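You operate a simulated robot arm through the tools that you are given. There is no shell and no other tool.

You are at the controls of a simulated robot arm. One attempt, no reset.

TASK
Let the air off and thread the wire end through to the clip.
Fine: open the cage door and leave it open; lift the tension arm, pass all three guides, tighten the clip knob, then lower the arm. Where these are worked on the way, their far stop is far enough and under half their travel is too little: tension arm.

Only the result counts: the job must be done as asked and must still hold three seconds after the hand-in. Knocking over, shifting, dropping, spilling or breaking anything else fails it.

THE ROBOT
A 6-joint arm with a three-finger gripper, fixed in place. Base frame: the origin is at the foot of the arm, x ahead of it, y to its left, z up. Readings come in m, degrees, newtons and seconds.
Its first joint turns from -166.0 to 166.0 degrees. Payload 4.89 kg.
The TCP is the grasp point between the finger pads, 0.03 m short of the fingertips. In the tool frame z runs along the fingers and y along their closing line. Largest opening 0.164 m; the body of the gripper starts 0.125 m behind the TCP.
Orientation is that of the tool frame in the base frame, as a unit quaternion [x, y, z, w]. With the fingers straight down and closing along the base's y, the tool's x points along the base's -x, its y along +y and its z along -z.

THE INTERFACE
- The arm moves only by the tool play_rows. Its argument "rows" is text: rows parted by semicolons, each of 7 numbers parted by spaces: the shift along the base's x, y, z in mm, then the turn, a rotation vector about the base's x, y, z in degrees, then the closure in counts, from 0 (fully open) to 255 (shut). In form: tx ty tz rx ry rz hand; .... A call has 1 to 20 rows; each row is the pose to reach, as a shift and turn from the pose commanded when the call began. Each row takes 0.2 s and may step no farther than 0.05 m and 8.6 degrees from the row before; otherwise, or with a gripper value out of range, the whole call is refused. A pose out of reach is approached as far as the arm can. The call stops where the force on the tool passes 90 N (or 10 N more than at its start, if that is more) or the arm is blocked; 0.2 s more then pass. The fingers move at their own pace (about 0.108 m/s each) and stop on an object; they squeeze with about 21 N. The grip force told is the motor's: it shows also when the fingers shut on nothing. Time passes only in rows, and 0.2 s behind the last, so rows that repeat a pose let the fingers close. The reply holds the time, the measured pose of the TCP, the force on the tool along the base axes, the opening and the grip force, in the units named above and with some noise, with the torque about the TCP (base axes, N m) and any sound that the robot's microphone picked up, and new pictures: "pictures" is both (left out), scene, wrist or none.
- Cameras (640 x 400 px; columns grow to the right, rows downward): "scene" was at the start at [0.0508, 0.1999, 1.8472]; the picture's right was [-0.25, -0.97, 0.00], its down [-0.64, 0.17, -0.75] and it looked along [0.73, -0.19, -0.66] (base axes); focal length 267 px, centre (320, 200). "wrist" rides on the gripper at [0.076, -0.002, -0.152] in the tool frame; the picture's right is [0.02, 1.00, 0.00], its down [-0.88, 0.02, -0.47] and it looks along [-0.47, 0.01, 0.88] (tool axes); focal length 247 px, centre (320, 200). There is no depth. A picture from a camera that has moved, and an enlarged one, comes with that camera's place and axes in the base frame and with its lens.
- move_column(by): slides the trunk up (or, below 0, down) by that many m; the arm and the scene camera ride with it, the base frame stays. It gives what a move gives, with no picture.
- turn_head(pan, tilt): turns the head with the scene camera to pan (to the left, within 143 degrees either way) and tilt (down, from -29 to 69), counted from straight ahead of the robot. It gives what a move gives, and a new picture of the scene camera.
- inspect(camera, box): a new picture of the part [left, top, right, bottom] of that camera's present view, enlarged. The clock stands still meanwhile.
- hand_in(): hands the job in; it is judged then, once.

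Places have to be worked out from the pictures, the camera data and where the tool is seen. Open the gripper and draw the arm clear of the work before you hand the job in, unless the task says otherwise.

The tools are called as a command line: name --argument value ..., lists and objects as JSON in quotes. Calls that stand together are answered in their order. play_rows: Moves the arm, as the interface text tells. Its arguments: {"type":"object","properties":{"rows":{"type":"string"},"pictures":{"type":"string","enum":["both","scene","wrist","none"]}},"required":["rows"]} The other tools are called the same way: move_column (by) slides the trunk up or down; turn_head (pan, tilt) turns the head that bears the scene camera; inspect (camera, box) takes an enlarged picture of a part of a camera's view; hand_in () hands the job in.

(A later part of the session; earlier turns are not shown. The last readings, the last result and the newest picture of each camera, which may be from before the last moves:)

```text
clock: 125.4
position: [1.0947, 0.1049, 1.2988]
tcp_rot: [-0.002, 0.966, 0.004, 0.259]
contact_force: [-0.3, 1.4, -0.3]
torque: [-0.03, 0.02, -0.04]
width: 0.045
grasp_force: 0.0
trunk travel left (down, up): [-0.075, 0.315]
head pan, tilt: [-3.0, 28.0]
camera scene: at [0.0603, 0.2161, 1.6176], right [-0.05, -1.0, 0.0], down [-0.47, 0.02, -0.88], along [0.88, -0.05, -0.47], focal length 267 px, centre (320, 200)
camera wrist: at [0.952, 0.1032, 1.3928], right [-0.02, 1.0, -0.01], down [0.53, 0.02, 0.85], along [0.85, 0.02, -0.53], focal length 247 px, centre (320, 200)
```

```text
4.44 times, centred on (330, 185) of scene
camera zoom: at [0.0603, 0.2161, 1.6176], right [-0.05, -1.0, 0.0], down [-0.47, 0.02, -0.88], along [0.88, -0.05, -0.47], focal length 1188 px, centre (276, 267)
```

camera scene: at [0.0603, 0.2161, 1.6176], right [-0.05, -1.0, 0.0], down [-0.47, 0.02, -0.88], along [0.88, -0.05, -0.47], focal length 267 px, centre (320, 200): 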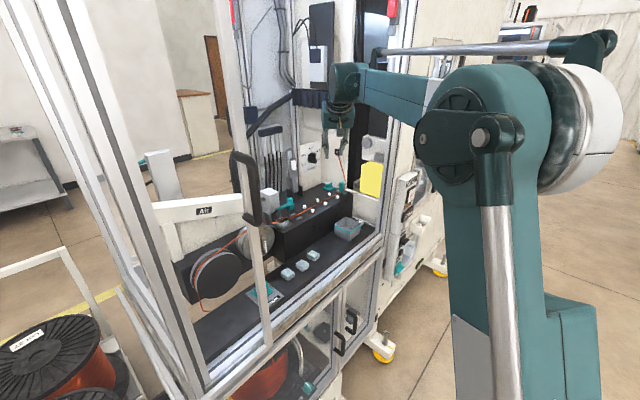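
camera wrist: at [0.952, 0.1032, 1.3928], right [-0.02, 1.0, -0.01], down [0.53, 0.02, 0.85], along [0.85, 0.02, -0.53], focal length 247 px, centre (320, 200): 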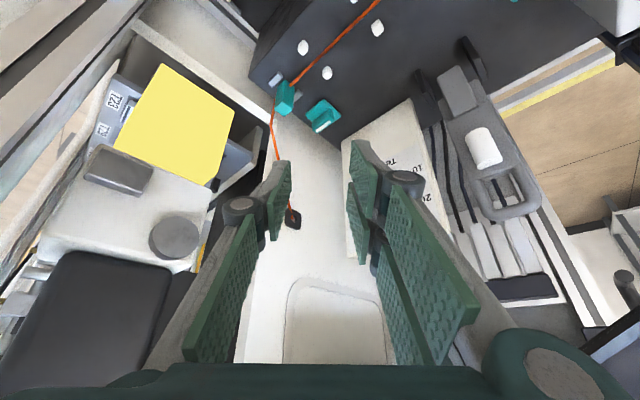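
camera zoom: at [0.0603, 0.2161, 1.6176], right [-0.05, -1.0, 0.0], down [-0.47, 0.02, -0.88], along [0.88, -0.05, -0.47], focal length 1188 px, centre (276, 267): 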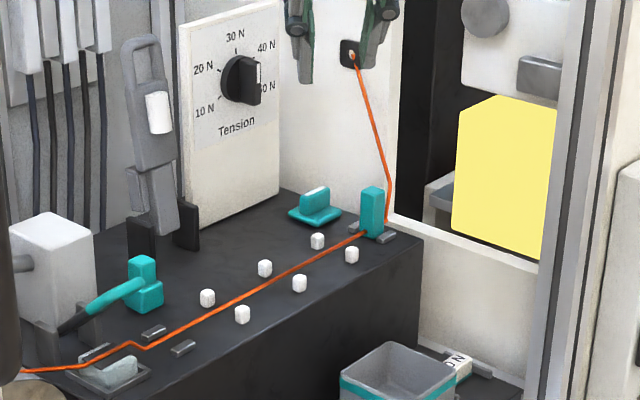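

The wire passes between all three peg pairs to the block in the clip. I zoom in on the knob from this viewpoint.

inspect --camera "wrist" --box '[250, 60, 390, 170]'

inspect --camera "scene" --box '[320, 165, 370, 205]'

```text
3.64 times, centred on (320, 115) of wrist
camera zoom: at [0.952, 0.1032, 1.3928], right [-0.02, 1.0, -0.01], down [0.53, 0.02, 0.85], along [0.85, 0.02, -0.53], focal length 898 px, centre (320, 509)
```

zoom: 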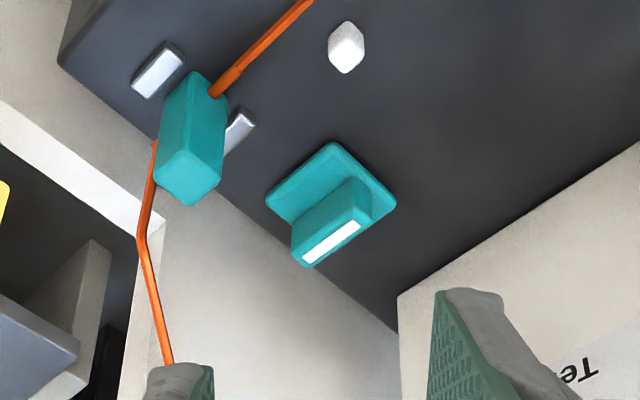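

```text
10.00 times, centred on (345, 185) of scene
camera zoom: at [0.0603, 0.2161, 1.6176], right [-0.05, -1.0, 0.0], down [-0.47, 0.02, -0.88], along [0.88, -0.05, -0.47], focal length 2673 px, centre (70, 350)
```

zoom: 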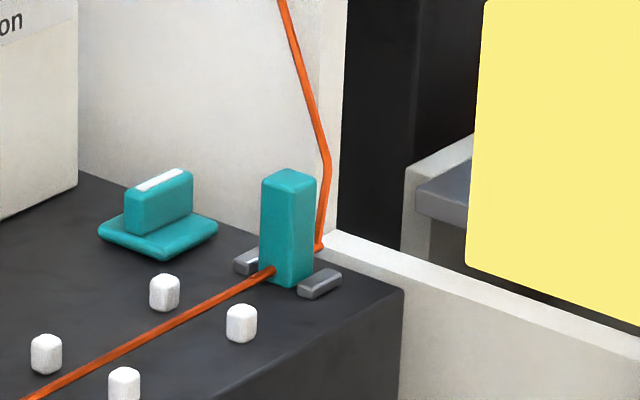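

The knob centre is at about (1.220, 0.114), paddle top z≈1.086. I move to a pre-approach point along the tool axis.

play_rows --rows "14 2 -24 0 0 0 178; 27 4 -48 0 0 0 178; 40 6 -72 0 0 0 178; 54 8 -96 0 0 0 178; 67 9 -120 0 0 0 178; 67 9 -120 0 0 0 178" --pictures "wrist"

inspect --camera "wrist" --box '[250, 90, 390, 220]'

inspect --camera "scene" --box '[305, 140, 375, 210]'

```text
clock: 126.8
position: [1.1614, 0.1173, 1.1796]
tcp_rot: [-0.001, 0.966, 0.002, 0.258]
contact_force: [0.3, -0.2, -1.0]
torque: [0.01, 0.0, 0.0]
width: 0.0497
grasp_force: 0.1
trunk travel left (down, up): [-0.075, 0.315]
head pan, tilt: [-3.0, 28.0]
camera wrist: at [1.0196, 0.1139, 1.2729], right [-0.02, 1.0, -0.01], down [0.53, 0.02, 0.85], along [0.85, 0.02, -0.53], focal length 247 px, centre (320, 200)
```

wrist: 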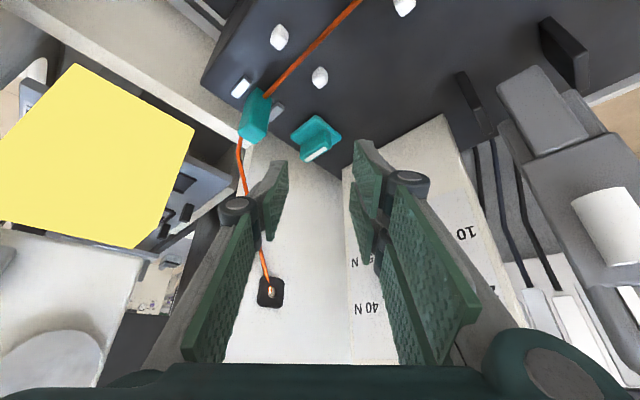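

```text
3.08 times, centred on (320, 155) of wrist
camera zoom: at [1.0196, 0.1139, 1.2729], right [-0.02, 1.0, -0.01], down [0.53, 0.02, 0.85], along [0.85, 0.02, -0.53], focal length 760 px, centre (320, 338)
```

zoom: 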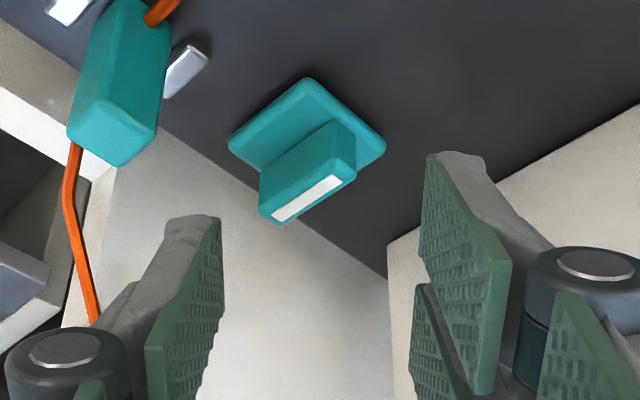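

```text
5.71 times, centred on (340, 175) of scene
camera zoom: at [0.0607, 0.2161, 1.6176], right [-0.05, -1.0, 0.0], down [-0.47, 0.02, -0.88], along [0.88, -0.05, -0.47], focal length 1527 px, centre (206, 343)
```

zoom: 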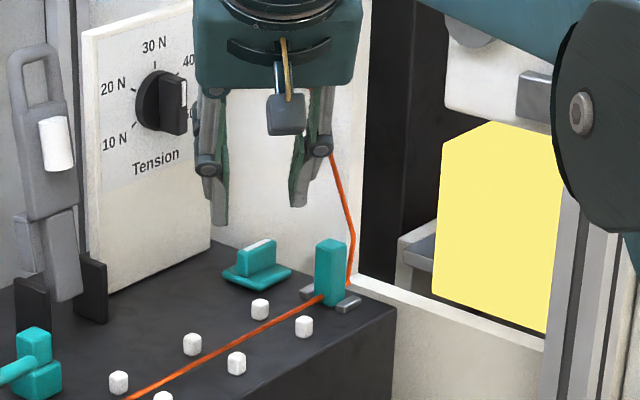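

The paddle is about 5 mm to the side and 9 mm further out than the tool axis; I correct and lower the open fingers around it diagonally.

play_rows --rows "12 -4.5 -13 0 0 0 178; 22 -4.5 -32 0 0 0 178; 33 -4.5 -52 0 0 0 178; 42 -4.5 -68 0 0 0 178; 48 -4.5 -77 0 0 0 178; 48 -4.5 -77 0 0 0 178" --pictures "wrist"

inspect --camera "wrist" --box '[250, 110, 390, 240]'

inspect --camera "scene" --box '[305, 140, 375, 210]'

```text
clock: 128.2
position: [1.2095, 0.111, 1.1024]
tcp_rot: [-0.002, 0.966, 0.003, 0.258]
contact_force: [0.1, 0.7, 0.0]
torque: [-0.02, 0.01, 0.02]
width: 0.0495
grasp_force: 0.0
trunk travel left (down, up): [-0.075, 0.315]
head pan, tilt: [-3.0, 28.0]
camera wrist: at [1.0674, 0.1086, 1.1955], right [-0.02, 1.0, -0.01], down [0.53, 0.02, 0.85], along [0.85, 0.02, -0.53], focal length 247 px, centre (320, 200)
```

wrist: 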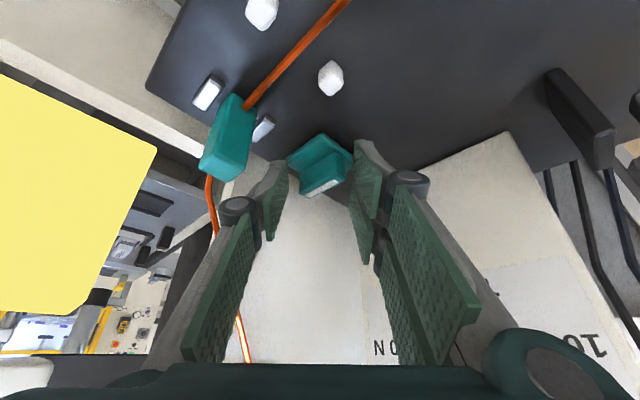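

```text
3.08 times, centred on (320, 175) of wrist
camera zoom: at [1.0674, 0.1086, 1.1955], right [-0.02, 1.0, -0.01], down [0.53, 0.02, 0.85], along [0.85, 0.02, -0.53], focal length 760 px, centre (320, 277)
```

zoom: 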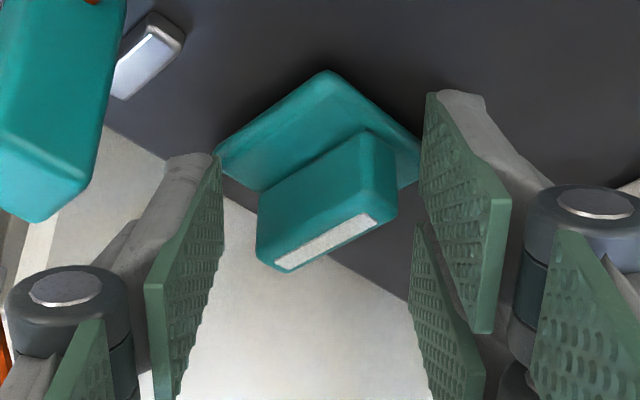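

```text
5.71 times, centred on (340, 175) of scene
camera zoom: at [0.0607, 0.2162, 1.6176], right [-0.05, -1.0, 0.0], down [-0.47, 0.02, -0.88], along [0.88, -0.05, -0.47], focal length 1527 px, centre (206, 343)
```

zoom: 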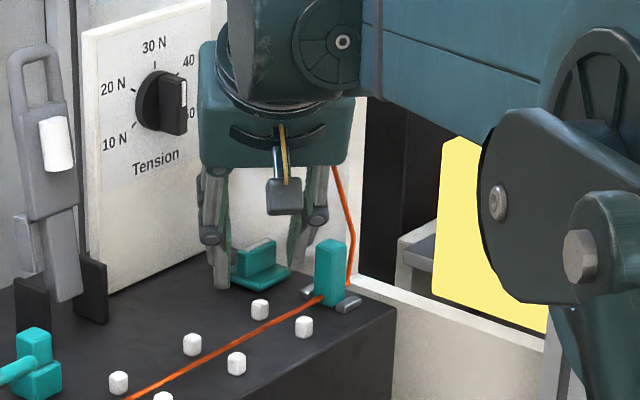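

The paddle is between the fingers, 8 mm further out than ideal, so I advance 8 mm and then close step by step, which would nudge the paddle counter-clockwise if it is free that way.

play_rows --rows "8 1 0 0 0 0 178; 8 1 0 0 0 0 195; 8 1 0 0 0 0 205; 8 1 0 0 0 0 210; 8 1 0 0 0 0 210" --pictures "wrist"

inspect --camera "wrist" --box '[250, 110, 390, 240]'

```text
clock: 129.4
position: [1.2181, 0.1111, 1.1031]
tcp_rot: [-0.001, 0.966, 0.002, 0.259]
contact_force: [0.5, -1.0, -0.4]
torque: [0.02, 0.02, -0.01]
width: 0.0289
grasp_force: 0.0
trunk travel left (down, up): [-0.075, 0.315]
head pan, tilt: [-3.0, 28.0]
camera wrist: at [1.0755, 0.1093, 1.1966], right [-0.02, 1.0, -0.01], down [0.53, 0.02, 0.85], along [0.85, 0.02, -0.53], focal length 247 px, centre (320, 200)
```

wrist: 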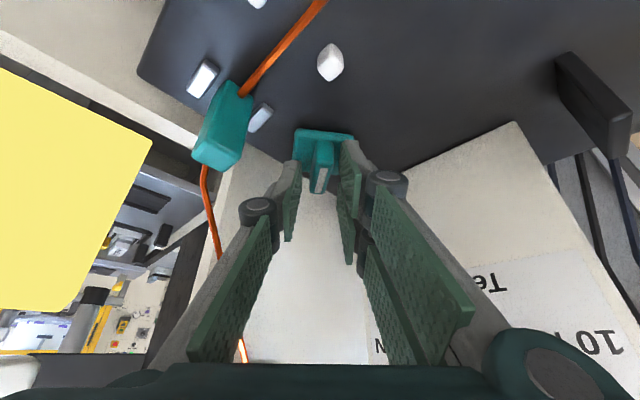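

```text
3.08 times, centred on (320, 175) of wrist
camera zoom: at [1.0755, 0.1093, 1.1966], right [-0.02, 1.0, -0.01], down [0.53, 0.02, 0.85], along [0.85, 0.02, -0.53], focal length 760 px, centre (320, 277)
```

zoom: 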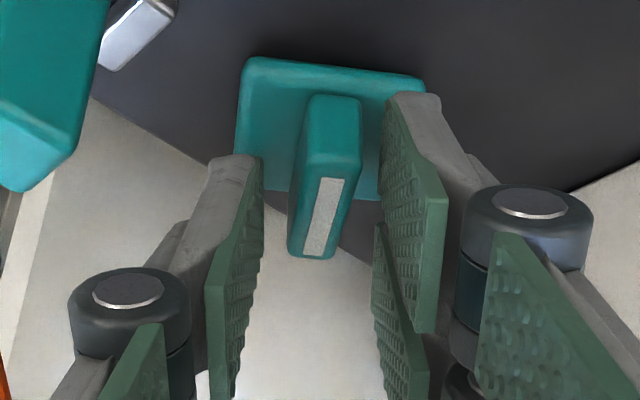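

The knob turned counter-clockwise easily by about 40°. I check in the scene view whether the clip jaws changed.

inspect --camera "scene" --box '[325, 165, 375, 205]'

inspect --camera "wrist" --box '[170, 40, 300, 180]'

```text
10.00 times, centred on (350, 185) of scene
camera zoom: at [0.0605, 0.2161, 1.6176], right [-0.05, -1.0, 0.0], down [-0.47, 0.02, -0.88], along [0.88, -0.05, -0.47], focal length 2673 px, centre (20, 350)
```

zoom: 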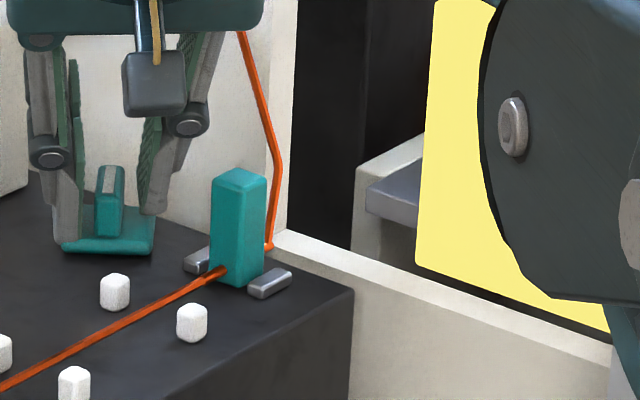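

```text
2.86 times, centred on (235, 110) of wrist
camera zoom: at [1.0755, 0.1093, 1.1966], right [-0.02, 1.0, -0.01], down [0.53, 0.02, 0.85], along [0.85, 0.02, -0.53], focal length 706 px, centre (563, 457)
```

zoom: 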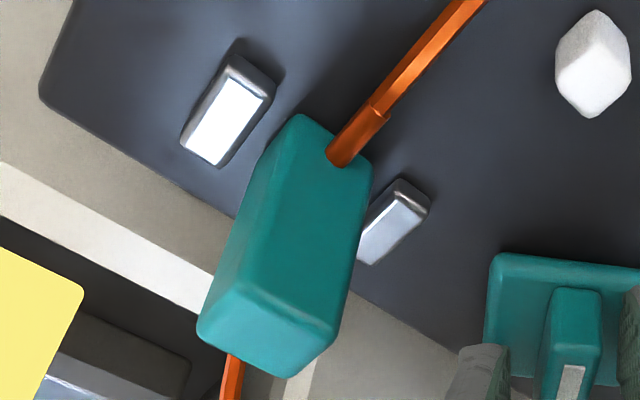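

The jaws don't visibly move. To know whether counter-clockwise is the tightening sense, I test if the knob can also go clockwise past its starting angle, pushing its near end gently sideways.

play_rows --rows "-14 0 0 0 0 0 210; -28 0 0 0 0 0 210; -28 8 0 0 0 0 210; -28 14 0 0 0 0 210; -28 19 0 0 0 0 210; -28 22 0 0 0 0 210; -28 22 0 0 0 0 210" --pictures "wrist"

inspect --camera "wrist" --box '[230, 110, 390, 260]'

```text
clock: 131.0
position: [1.1881, 0.1311, 1.104]
tcp_rot: [0.0, 0.966, 0.002, 0.258]
contact_force: [-38.6, -30.9, -11.3]
torque: [-0.43, 0.87, -1.59]
width: 0.0415
grasp_force: 15.9
trunk travel left (down, up): [-0.075, 0.315]
head pan, tilt: [-3.0, 28.0]
camera wrist: at [1.0462, 0.1289, 1.1979], right [-0.02, 1.0, -0.01], down [0.53, 0.02, 0.85], along [0.85, 0.01, -0.53], focal length 247 px, centre (320, 200)
```

wrist: 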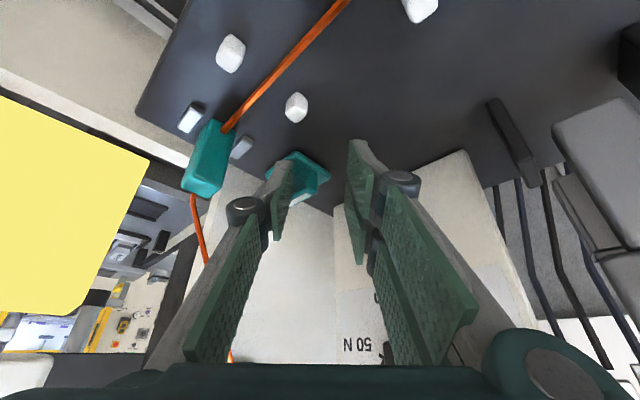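

```text
2.67 times, centred on (310, 185) of wrist
camera zoom: at [1.0462, 0.1289, 1.1979], right [-0.02, 1.0, -0.01], down [0.53, 0.02, 0.85], along [0.85, 0.01, -0.53], focal length 659 px, centre (347, 240)
```

zoom: 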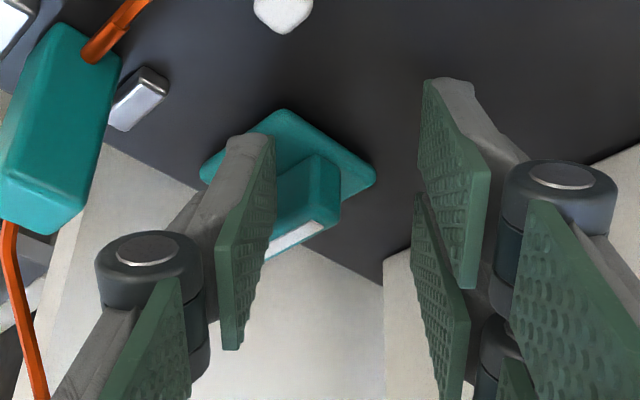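

The push was resisted at the original angle (the finger got forced open), so the knob was at its clockwise end and only counter-clockwise turns it: that is the tightening travel. I sweep the near end the other way, with a narrower opening to stay clear of the block.

play_rows --rows "0 -6 0 0 0 0 220; 0 -6 0 0 0 0 224; 0 -11 0 0 0 0 224; 0 -16 0 0 0 0 224; 0 -21 0 0 0 0 224; 0 -26 0 0 0 0 224; 0 -30 0 0 0 0 224; 0 -30 0 0 0 0 224" --pictures "wrist"

inspect --camera "wrist" --box '[230, 90, 390, 240]'

inspect --camera "scene" --box '[315, 155, 375, 205]'

```text
clock: 132.8
position: [1.1905, 0.1041, 1.1037]
tcp_rot: [-0.002, 0.966, 0.004, 0.258]
contact_force: [2.5, 18.1, 6.3]
torque: [0.3, -0.31, 0.53]
width: 0.0269
grasp_force: 8.4
trunk travel left (down, up): [-0.075, 0.315]
head pan, tilt: [-3.0, 28.0]
camera wrist: at [1.0481, 0.1023, 1.1972], right [-0.02, 1.0, -0.01], down [0.53, 0.02, 0.85], along [0.85, 0.02, -0.53], focal length 247 px, centre (320, 200)
```

wrist: 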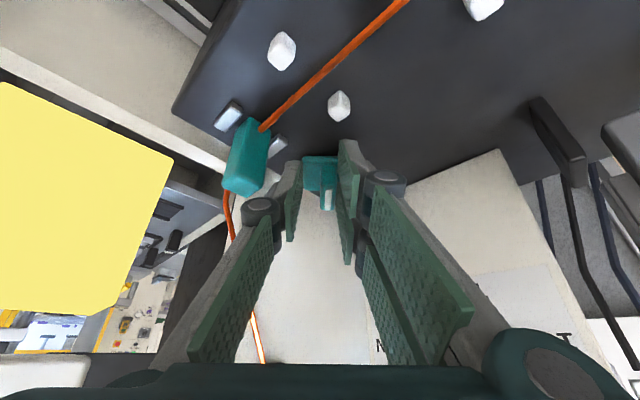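

```text
2.67 times, centred on (310, 165) of wrist
camera zoom: at [1.0481, 0.1023, 1.1972], right [-0.02, 1.0, -0.01], down [0.53, 0.02, 0.85], along [0.85, 0.02, -0.53], focal length 659 px, centre (347, 293)
```

zoom: 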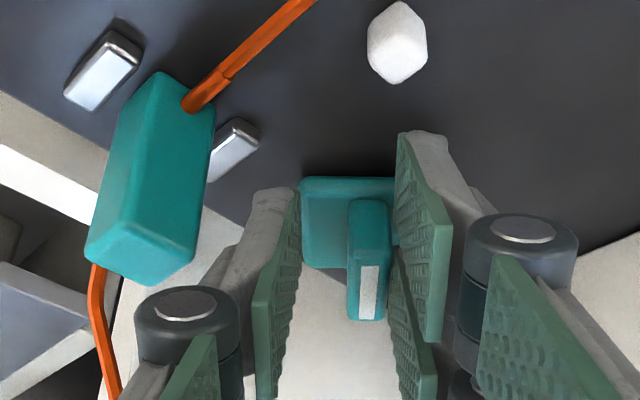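

```text
8.00 times, centred on (345, 180) of scene
camera zoom: at [0.0601, 0.2171, 1.6176], right [-0.05, -1.0, 0.0], down [-0.47, 0.02, -0.88], along [0.88, -0.05, -0.47], focal length 2138 px, centre (120, 360)
```

zoom: 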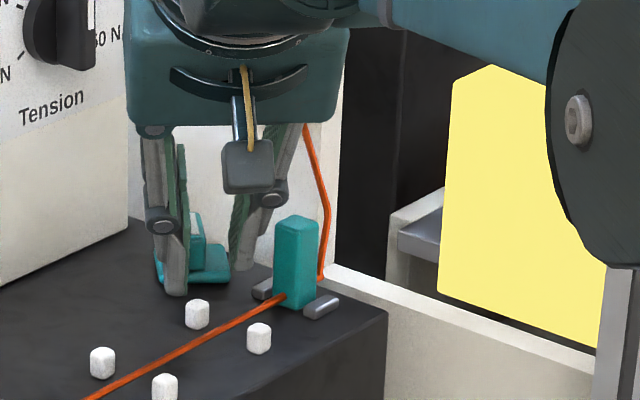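

The paddle is turned about 45°. To finish with a stiff push, I close the fingers into a fist, place it on the paddle's near end from the other side and push it further.

play_rows --rows "0 6 0 0 0 0 224; -15 6 0 0 0 0 224; -30 8 0 0 0 0 255; -30 18 0 0 0 0 255; -30 27.5 0 0 0 0 255; -17 27.5 0 0 0 0 255; -4.5 27.5 0 0 0 0 255; -4.5 22 0 0 0 0 255; -4.5 18 0 0 0 0 255; -4.5 15.5 0 0 0 0 255; -4.5 13.5 0 0 0 0 255; -4.5 13.5 0 0 0 0 255" --pictures "wrist"

inspect --camera "wrist" --box '[230, 90, 390, 240]'

inspect --camera "scene" --box '[315, 155, 375, 205]'

```text
clock: 133.6
position: [1.1719, 0.1113, 1.1076]
tcp_rot: [-0.002, 0.964, 0.003, 0.265]
contact_force: [14.4, -3.6, 16.3]
torque: [-0.09, -0.14, 0.0]
width: 0.0
grasp_force: 21.0
trunk travel left (down, up): [-0.075, 0.315]
head pan, tilt: [-3.0, 28.0]
stopped in row 3: the force on the tool passed its limit at 117 N (the readings are from after the stop); the commanded pose is now the measured one
camera wrist: at [1.0276, 0.1087, 1.1983], right [-0.02, 1.0, -0.01], down [0.51, 0.02, 0.86], along [0.86, 0.02, -0.51], focal length 247 px, centre (320, 200)
```

wrist: 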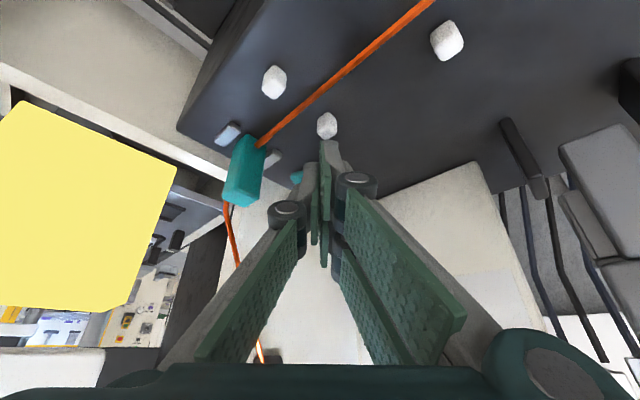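

```text
2.67 times, centred on (310, 165) of wrist
camera zoom: at [1.0276, 0.1087, 1.1983], right [-0.02, 1.0, -0.01], down [0.51, 0.02, 0.86], along [0.86, 0.02, -0.51], focal length 659 px, centre (347, 293)
```

zoom: 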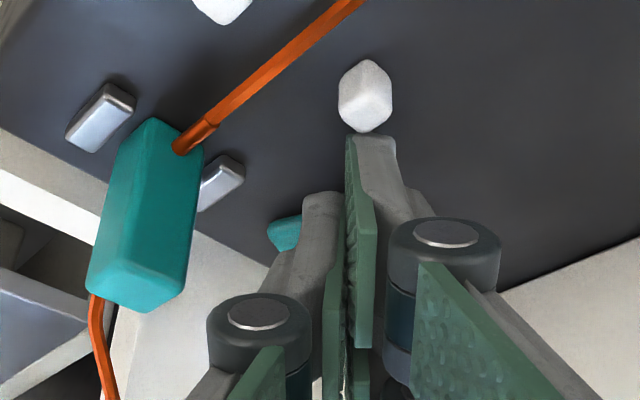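

```text
8.00 times, centred on (345, 180) of scene
camera zoom: at [0.0603, 0.2162, 1.6178], right [-0.05, -1.0, 0.0], down [-0.47, 0.02, -0.88], along [0.88, -0.05, -0.47], focal length 2138 px, centre (120, 360)
```

zoom: 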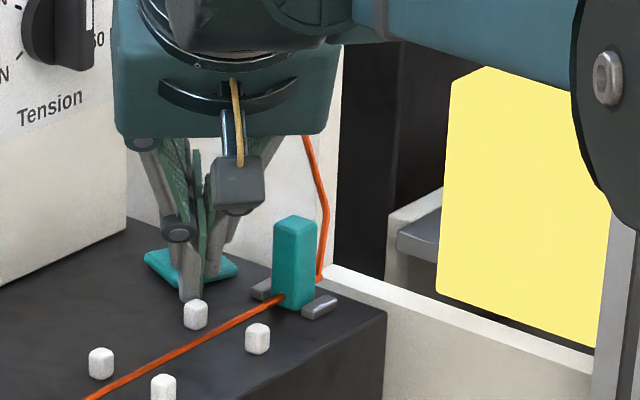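

The closing fingers caught the paddle's end while retracting and slipped off. I rise straight up and look at the knob.

play_rows --rows "-2 0 15 0 0 0 255; -8 0 35 0 0 0 255; -20 0 60 0 0 0 255; -30 0 80 0 0 0 255; -30 0 80 0 0 0 255" --pictures "wrist"

inspect --camera "wrist" --box '[230, 60, 390, 200]'

inspect --camera "scene" --box '[315, 155, 375, 205]'

```text
clock: 134.8
position: [1.1389, 0.113, 1.1878]
tcp_rot: [-0.002, 0.964, 0.004, 0.264]
contact_force: [-0.6, -0.8, 0.8]
torque: [-0.03, -0.01, -0.02]
width: 0.0001
grasp_force: 20.6
trunk travel left (down, up): [-0.075, 0.315]
head pan, tilt: [-3.0, 28.0]
camera wrist: at [0.9957, 0.1102, 1.2783], right [-0.02, 1.0, -0.01], down [0.52, 0.02, 0.86], along [0.86, 0.02, -0.52], focal length 247 px, centre (320, 200)
```

wrist: 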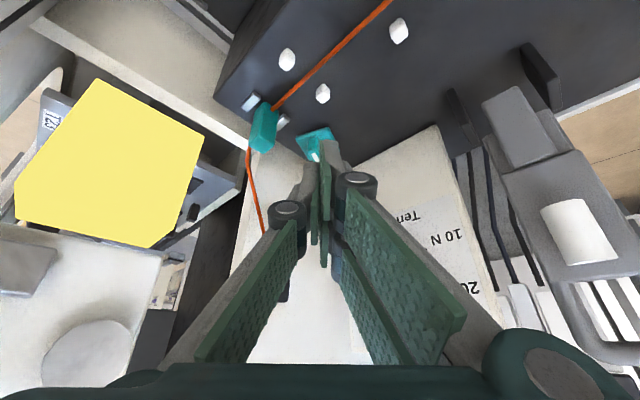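

```text
2.86 times, centred on (310, 130) of wrist
camera zoom: at [0.9957, 0.1102, 1.2783], right [-0.02, 1.0, -0.01], down [0.52, 0.02, 0.86], along [0.86, 0.02, -0.52], focal length 706 px, centre (349, 400)
```

zoom: 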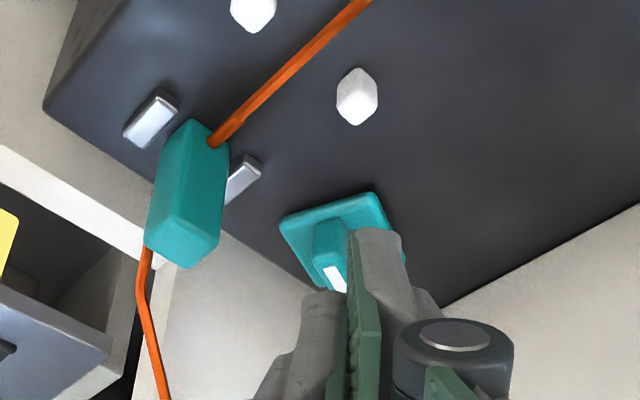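

```text
8.00 times, centred on (345, 180) of scene
camera zoom: at [0.0602, 0.2161, 1.6177], right [-0.05, -1.0, 0.0], down [-0.47, 0.02, -0.88], along [0.88, -0.05, -0.47], focal length 2138 px, centre (120, 360)
```

zoom: 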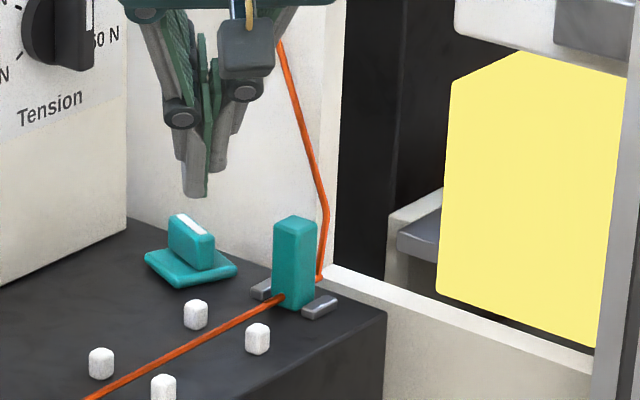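

The knob has now turned well past the middle. I zoom in further to measure its angle.

inspect --camera "scene" --box '[325, 178, 353, 198]'

inspect --camera "wrist" --box '[290, 115, 350, 165]'

```text
16.00 times, centred on (339, 188) of scene
camera zoom: at [0.0602, 0.2161, 1.6177], right [-0.05, -1.0, 0.0], down [-0.47, 0.02, -0.88], along [0.88, -0.05, -0.47], focal length 4276 px, centre (16, 392)
```

zoom: 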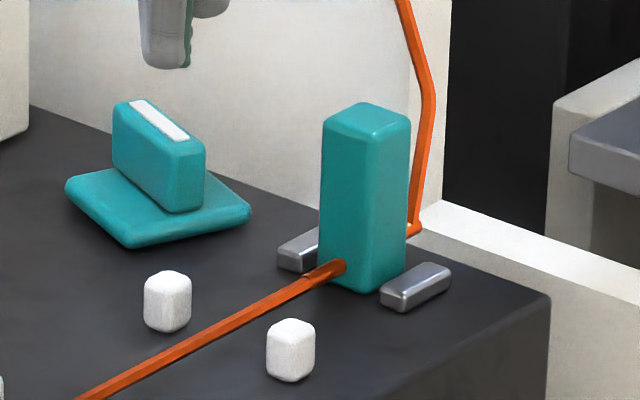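

```text
8.00 times, centred on (320, 140) of wrist
camera zoom: at [0.9957, 0.1102, 1.2783], right [-0.02, 1.0, -0.01], down [0.52, 0.02, 0.86], along [0.86, 0.02, -0.52], focal length 1976 px, centre (320, 680)
```

zoom: 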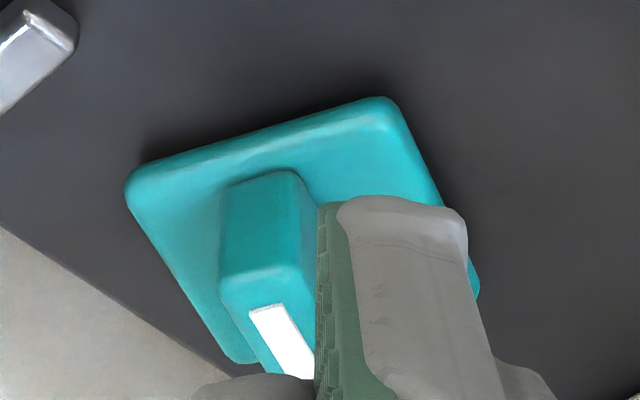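

The knob is at roughly 70° of turn. I place the closed fist on the far side of its near end and push it further to find the stop.

play_rows --rows "0 12 -3 0 0 0 255; 0 22 -6 0 0 0 255; 15 22 -32 0 0 0 255; 30 22 -58 0 0 0 255; 45 22 -84 0 0 0 255; 45 22 -84 0 0 0 255" --pictures "wrist"

inspect --camera "wrist" --box '[250, 100, 390, 230]'

inspect --camera "scene" --box '[315, 165, 363, 200]'

```text
clock: 136.2
position: [1.1875, 0.1361, 1.0998]
tcp_rot: [-0.002, 0.964, 0.003, 0.265]
contact_force: [0.8, 0.3, -0.3]
torque: [-0.01, -0.04, 0.04]
width: 0.0
grasp_force: 21.0
trunk travel left (down, up): [-0.075, 0.315]
head pan, tilt: [-3.0, 28.0]
camera wrist: at [1.0438, 0.1343, 1.1907], right [-0.02, 1.0, -0.01], down [0.52, 0.02, 0.86], along [0.86, 0.02, -0.52], focal length 247 px, centre (320, 200)
```

wrist: 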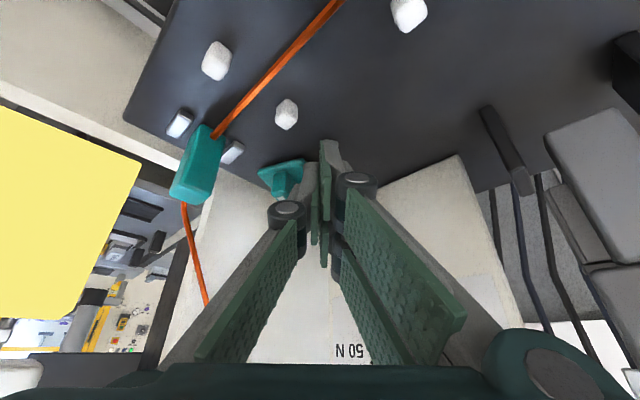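

```text
3.08 times, centred on (320, 165) of wrist
camera zoom: at [1.0438, 0.1343, 1.1907], right [-0.02, 1.0, -0.01], down [0.52, 0.02, 0.86], along [0.86, 0.02, -0.52], focal length 760 px, centre (320, 308)
```

zoom: 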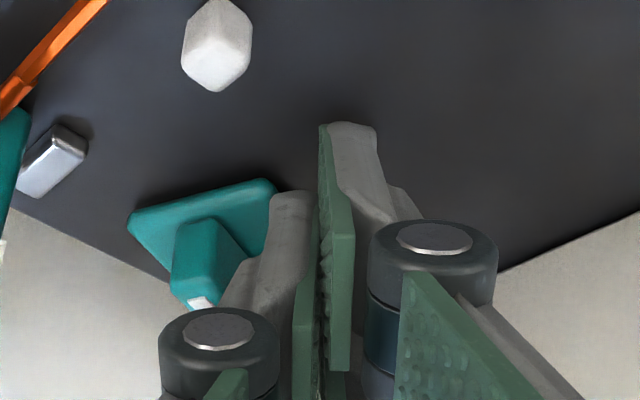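

```text
11.43 times, centred on (339, 182) of scene
camera zoom: at [0.0608, 0.2162, 1.6176], right [-0.05, -1.0, 0.0], down [-0.47, 0.02, -0.88], along [0.88, -0.05, -0.47], focal length 3054 px, centre (103, 400)
```

zoom: 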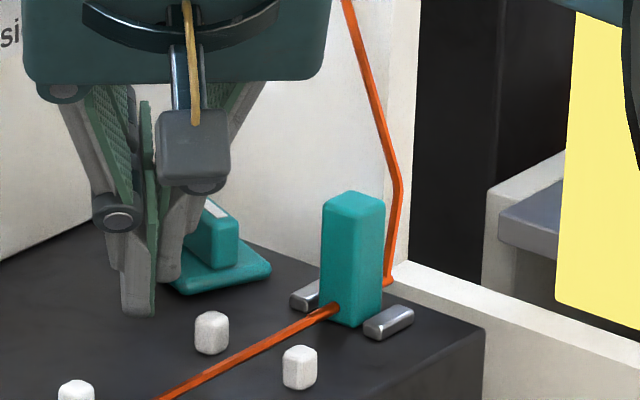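

The fist is placed beside the paddle's near end. I push it sideways in small steps.

play_rows --rows "-3 -6 2 0 0 0 255; -3 -11 2 0 0 0 255; -3 -14 2 0 0 0 255; -3 -16 2 0 0 0 255; -3 -18 2 0 0 0 255; -3 -20 2 0 0 0 255; -3 -20 2 0 0 0 255" --pictures "wrist"

inspect --camera "wrist" --box '[250, 100, 390, 230]'

inspect --camera "scene" --box '[315, 165, 363, 200]'

```text
clock: 137.8
position: [1.1832, 0.116, 1.1044]
tcp_rot: [-0.003, 0.964, 0.003, 0.265]
contact_force: [-6.9, 21.5, -2.6]
torque: [0.33, 0.19, 0.42]
width: 0.0002
grasp_force: 20.7
trunk travel left (down, up): [-0.075, 0.315]
head pan, tilt: [-3.0, 28.0]
camera wrist: at [1.0394, 0.1143, 1.1948], right [-0.03, 1.0, 0.0], down [0.52, 0.02, 0.86], along [0.86, 0.02, -0.52], focal length 247 px, centre (320, 200)
```

wrist: 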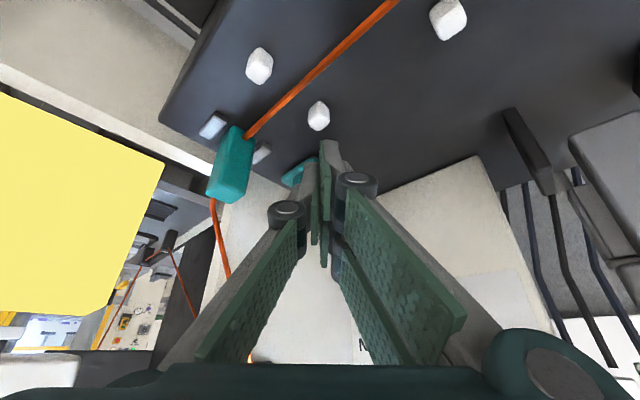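

```text
3.08 times, centred on (320, 165) of wrist
camera zoom: at [1.0394, 0.1143, 1.1948], right [-0.03, 1.0, 0.0], down [0.52, 0.02, 0.86], along [0.86, 0.02, -0.52], focal length 760 px, centre (320, 308)
```

zoom: 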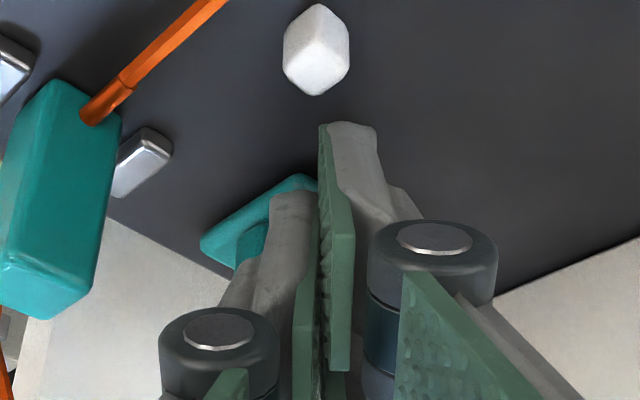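

```text
11.43 times, centred on (339, 182) of scene
camera zoom: at [0.0602, 0.2174, 1.6174], right [-0.05, -1.0, 0.0], down [-0.47, 0.02, -0.88], along [0.88, -0.05, -0.47], focal length 3054 px, centre (103, 400)
```

zoom: 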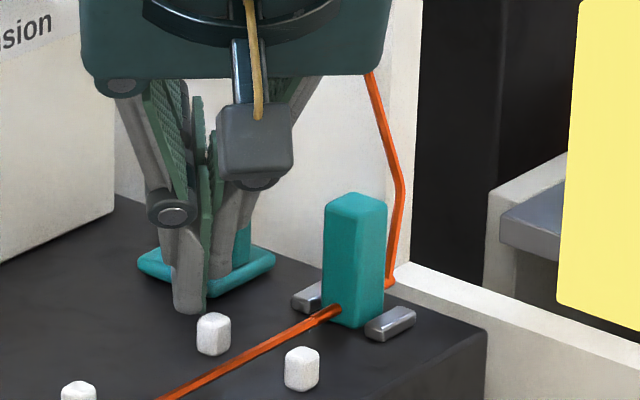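

It's turning further against ~20 N. I keep pushing a few more millimetres to find the end stop.

play_rows --rows "0 -2 0 0 0 0 255; 0 -4 0 0 0 0 255; 0 -6 0 0 0 0 255; 0 -8 0 0 0 0 255; 0 -8 0 0 0 0 255" --pictures "wrist"

inspect --camera "wrist" --box '[250, 100, 390, 230]'

inspect --camera "scene" --box '[315, 165, 363, 200]'

```text
clock: 139.0
position: [1.1807, 0.1128, 1.1052]
tcp_rot: [-0.004, 0.964, 0.005, 0.265]
contact_force: [-25.6, 61.4, -3.4]
torque: [0.86, 0.45, 1.2]
width: 0.0005
grasp_force: 21.4
trunk travel left (down, up): [-0.075, 0.315]
head pan, tilt: [-3.0, 28.0]
camera wrist: at [1.0377, 0.1103, 1.1956], right [-0.03, 1.0, -0.01], down [0.52, 0.02, 0.86], along [0.86, 0.02, -0.52], focal length 247 px, centre (320, 200)
```

wrist: 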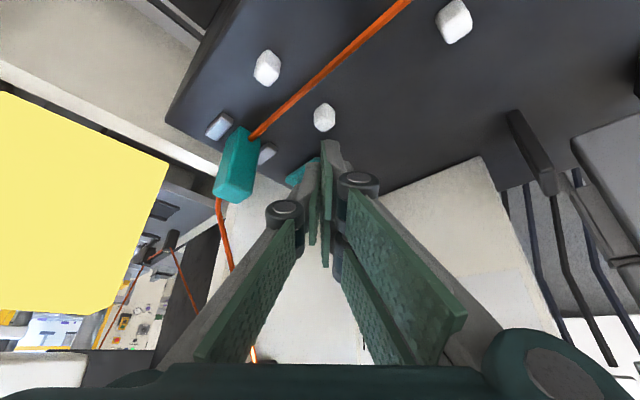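

```text
3.08 times, centred on (320, 165) of wrist
camera zoom: at [1.0377, 0.1103, 1.1956], right [-0.03, 1.0, -0.01], down [0.52, 0.02, 0.86], along [0.86, 0.02, -0.52], focal length 760 px, centre (320, 308)
```

zoom: 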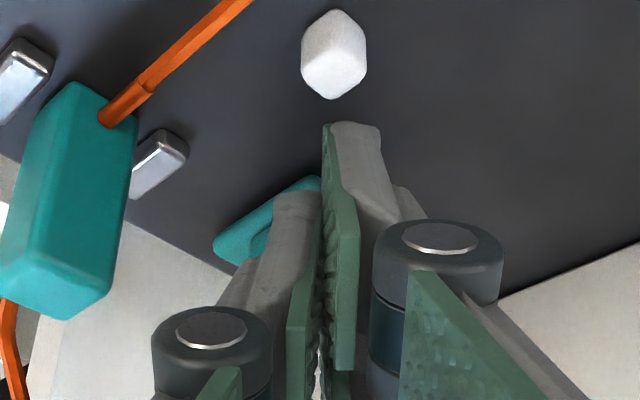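

```text
11.43 times, centred on (339, 182) of scene
camera zoom: at [0.0592, 0.2197, 1.6172], right [-0.05, -1.0, 0.0], down [-0.47, 0.02, -0.88], along [0.88, -0.05, -0.47], focal length 3054 px, centre (103, 400)
```

zoom: 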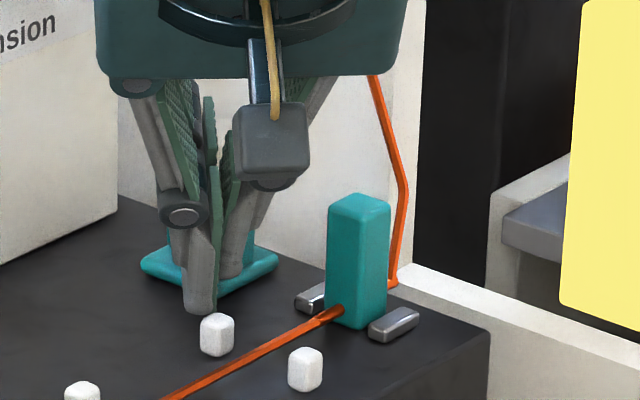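

The force climbed to 60 N with almost no more motion: the knob is at its stop (about 90° turned). I release the pressure and rise clear.

play_rows --rows "0 6 0 0 0 0 255; 0 14 0 0 0 0 255; -15 16 26 0 0 0 255; -30 16 52 0 0 0 255; -45 16 78 0 0 0 255; -70 16 110 0 0 0 255; -70 16 110 0 0 0 255" --pictures "both"

inspect --camera "scene" --box '[325, 175, 361, 200]'

inspect --camera "wrist" --box '[230, 50, 370, 180]'

```text
clock: 140.6
position: [1.1149, 0.124, 1.2118]
tcp_rot: [-0.001, 0.964, 0.002, 0.265]
contact_force: [0.3, 0.0, 0.9]
torque: [-0.01, 0.02, 0.03]
width: 0.0
grasp_force: 21.2
trunk travel left (down, up): [-0.075, 0.315]
head pan, tilt: [-3.0, 28.0]
camera scene: at [0.0602, 0.216, 1.6177], right [-0.05, -1.0, 0.0], down [-0.47, 0.02, -0.88], along [0.88, -0.05, -0.47], focal length 267 px, centre (320, 200)
camera wrist: at [0.9709, 0.1221, 1.303], right [-0.02, 1.0, -0.01], down [0.52, 0.02, 0.86], along [0.86, 0.02, -0.52], focal length 247 px, centre (320, 200)
```

scene: 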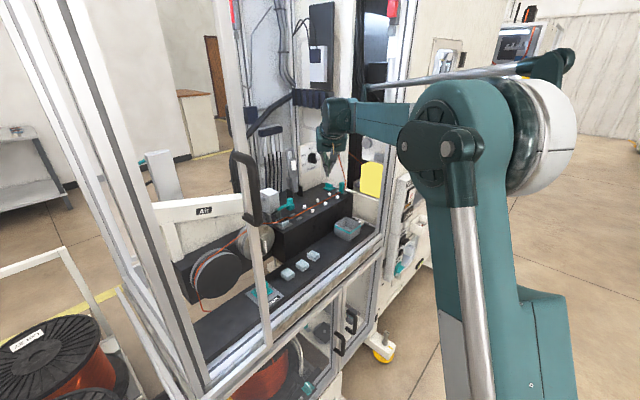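
wrist: 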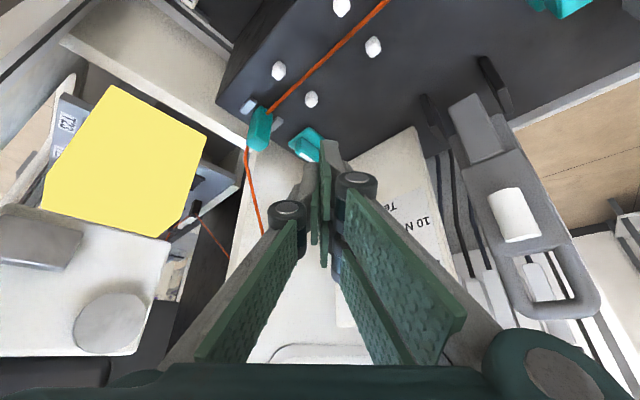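

```text
16.00 times, centred on (343, 188) of scene
camera zoom: at [0.0602, 0.216, 1.6177], right [-0.05, -1.0, 0.0], down [-0.47, 0.02, -0.88], along [0.88, -0.05, -0.47], focal length 4276 px, centre (-48, 400)
```

zoom: 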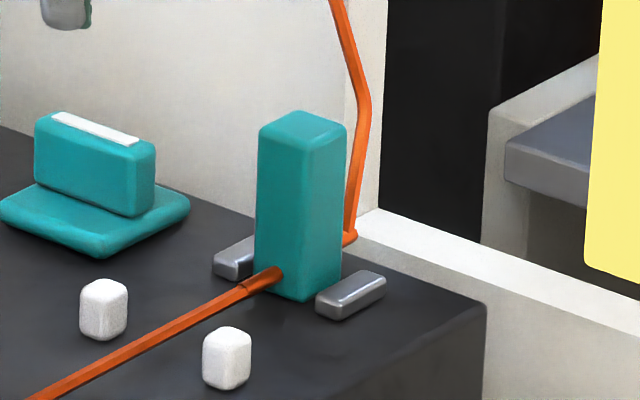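

```text
3.08 times, centred on (300, 115) of wrist
camera zoom: at [0.9709, 0.1221, 1.303], right [-0.02, 1.0, -0.01], down [0.52, 0.02, 0.86], along [0.86, 0.02, -0.52], focal length 760 px, centre (382, 462)
```

zoom: 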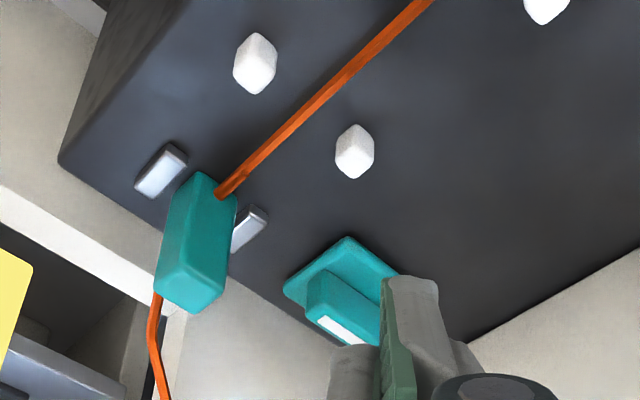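

The knob now sits roughly across its starting direction, at its stop. Next I lower the tension arm: I reorient the tool and go back to the spot from which I released it.

play_rows --rows "-13 11 29 1.2 -3.07 7.08 255; -26 22 58 2.4 -6.1 14.2 230; -39 33 87 3.6 -9.2 21.2 200; -51 43 115 4.8 -12.3 28.3 170; -64 54 144 6 -15.3 35.4 150; -77 65 173 7.2 -18.4 42.5 150; -77 65 173 7.2 -18.4 42.5 150" --pictures "both"

inspect --camera "scene" --box '[265, 140, 365, 230]'

```text
clock: 142.2
position: [1.0331, 0.1863, 1.3885]
tcp_rot: [-0.335, 0.842, 0.158, 0.392]
contact_force: [-0.5, -0.3, 0.1]
torque: [-0.02, 0.0, 0.0]
width: 0.0677
grasp_force: 0.0
trunk travel left (down, up): [-0.075, 0.315]
head pan, tilt: [-3.0, 28.0]
camera scene: at [0.0604, 0.2161, 1.6176], right [-0.05, -1.0, 0.0], down [-0.47, 0.02, -0.88], along [0.88, -0.05, -0.47], focal length 267 px, centre (320, 200)
camera wrist: at [0.915, 0.0713, 1.4271], right [-0.7, 0.72, -0.01], down [0.14, 0.15, 0.98], along [0.7, 0.68, -0.2], focal length 247 px, centre (320, 200)
```

scene: 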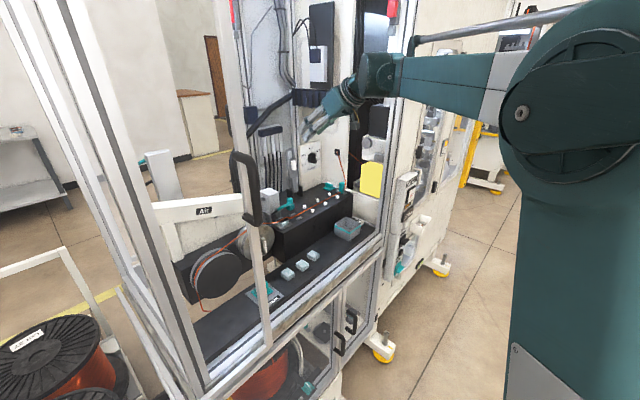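
wrist: 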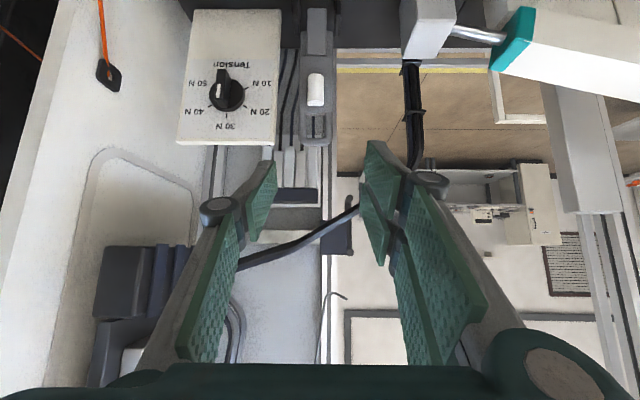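

```text
4.44 times, centred on (315, 185) of scene
camera zoom: at [0.0604, 0.2161, 1.6176], right [-0.05, -1.0, 0.0], down [-0.47, 0.02, -0.88], along [0.88, -0.05, -0.47], focal length 1188 px, centre (342, 267)
```

zoom: 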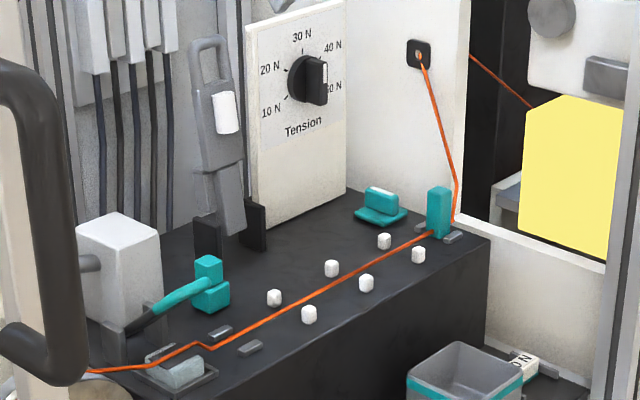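

The threaded wire is in place and both arms are still up. I advance around the tension arm's ring as before.

play_rows --rows "17 14 -17 0 0 0 150; 33 28 -34 0 0 0 150; 49 43 -51 0 0 0 150; 65 58 -68 0 0 0 150; 82 73 -85 0 0 0 150; 98 88 -101 0 0 0 150; 113 101.5 -115 0 0 0 150; 113 101.5 -115 0 0 0 150" --pictures "wrist"

inspect --camera "scene" --box '[265, 120, 365, 210]'

```text
clock: 144.0
position: [1.1487, 0.2881, 1.2726]
tcp_rot: [-0.334, 0.842, 0.157, 0.392]
contact_force: [0.1, 0.0, -0.1]
torque: [0.02, 0.02, 0.03]
width: 0.0676
grasp_force: 0.0
trunk travel left (down, up): [-0.075, 0.315]
head pan, tilt: [-3.0, 28.0]
camera wrist: at [1.0287, 0.1739, 1.3104], right [-0.7, 0.72, -0.01], down [0.14, 0.15, 0.98], along [0.7, 0.68, -0.2], focal length 247 px, centre (320, 200)
```

wrist: 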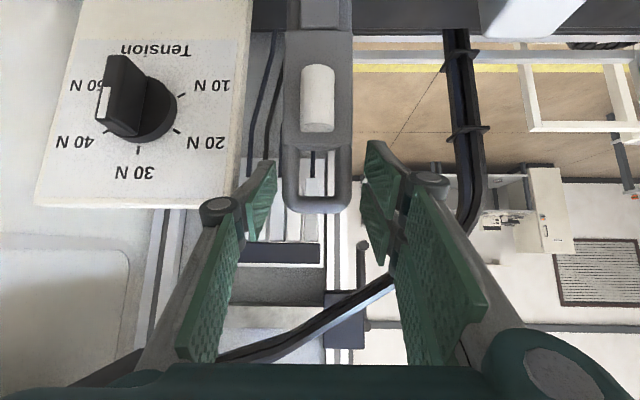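

```text
4.44 times, centred on (315, 165) of scene
camera zoom: at [0.0608, 0.2162, 1.6176], right [-0.05, -1.0, 0.0], down [-0.47, 0.02, -0.88], along [0.88, -0.05, -0.47], focal length 1188 px, centre (342, 356)
```

zoom: 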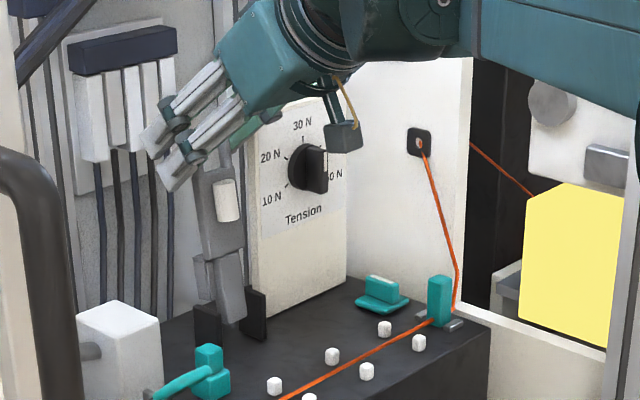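

The ring is between the fingers. I close on it and bring the arm back down along the same arc, first to 50°.

play_rows --rows "0 0 0 0 0 0 220; 0 0 0 0 0 0 255; 0 0 0 0 0 0 255; -6.3 -6.7 1 0 0 0 255; -17 -17.9 1.7 0 0 0 255; -27.6 -29 1 0 0 0 255; -38.2 -40.1 -1 0 0 0 255; -48.6 -51.1 -4.3 0 0 0 255; -58.7 -61.7 -9 0 0 0 255; -68.6 -72.1 -14.9 0 0 0 255; -78 -82 -22 0 0 0 255; -87 -91.5 -30.3 0 0 0 255; -95.5 -100.4 -39.7 0 0 0 255; -95.5 -100.4 -39.7 0 0 0 255" --pictures "wrist"

inspect --camera "scene" --box '[265, 130, 365, 220]'

```text
clock: 147.0
position: [1.0523, 0.1903, 1.2304]
tcp_rot: [-0.335, 0.842, 0.158, 0.392]
contact_force: [-8.7, 28.2, -9.4]
torque: [1.75, 0.46, 1.16]
width: 0.0467
grasp_force: 45.5
trunk travel left (down, up): [-0.075, 0.315]
head pan, tilt: [-3.0, 28.0]
camera wrist: at [0.933, 0.0756, 1.27], right [-0.7, 0.72, -0.01], down [0.14, 0.15, 0.98], along [0.7, 0.68, -0.2], focal length 247 px, centre (320, 200)
```

wrist: 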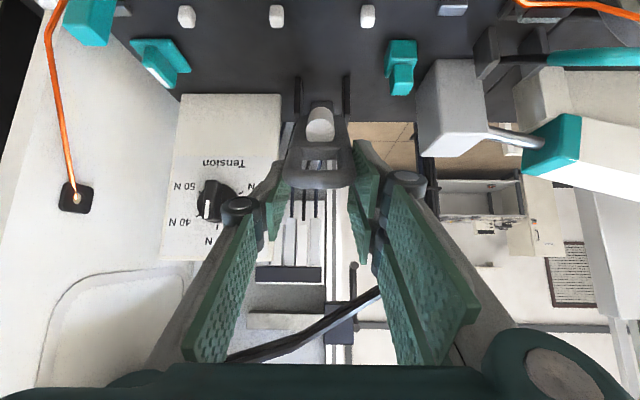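

```text
4.44 times, centred on (315, 175) of scene
camera zoom: at [0.0606, 0.218, 1.6172], right [-0.05, -1.0, 0.0], down [-0.47, 0.02, -0.88], along [0.88, -0.05, -0.47], focal length 1188 px, centre (342, 311)
```

zoom: 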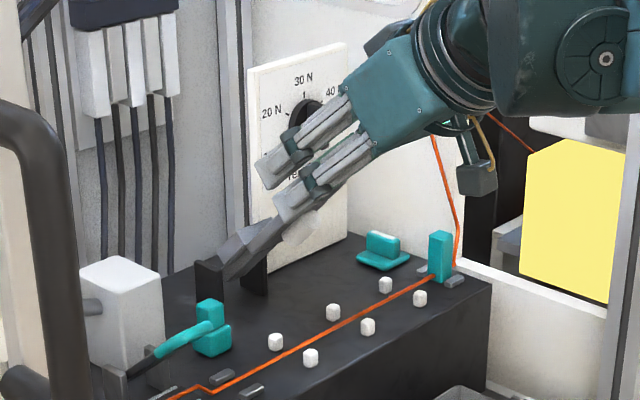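

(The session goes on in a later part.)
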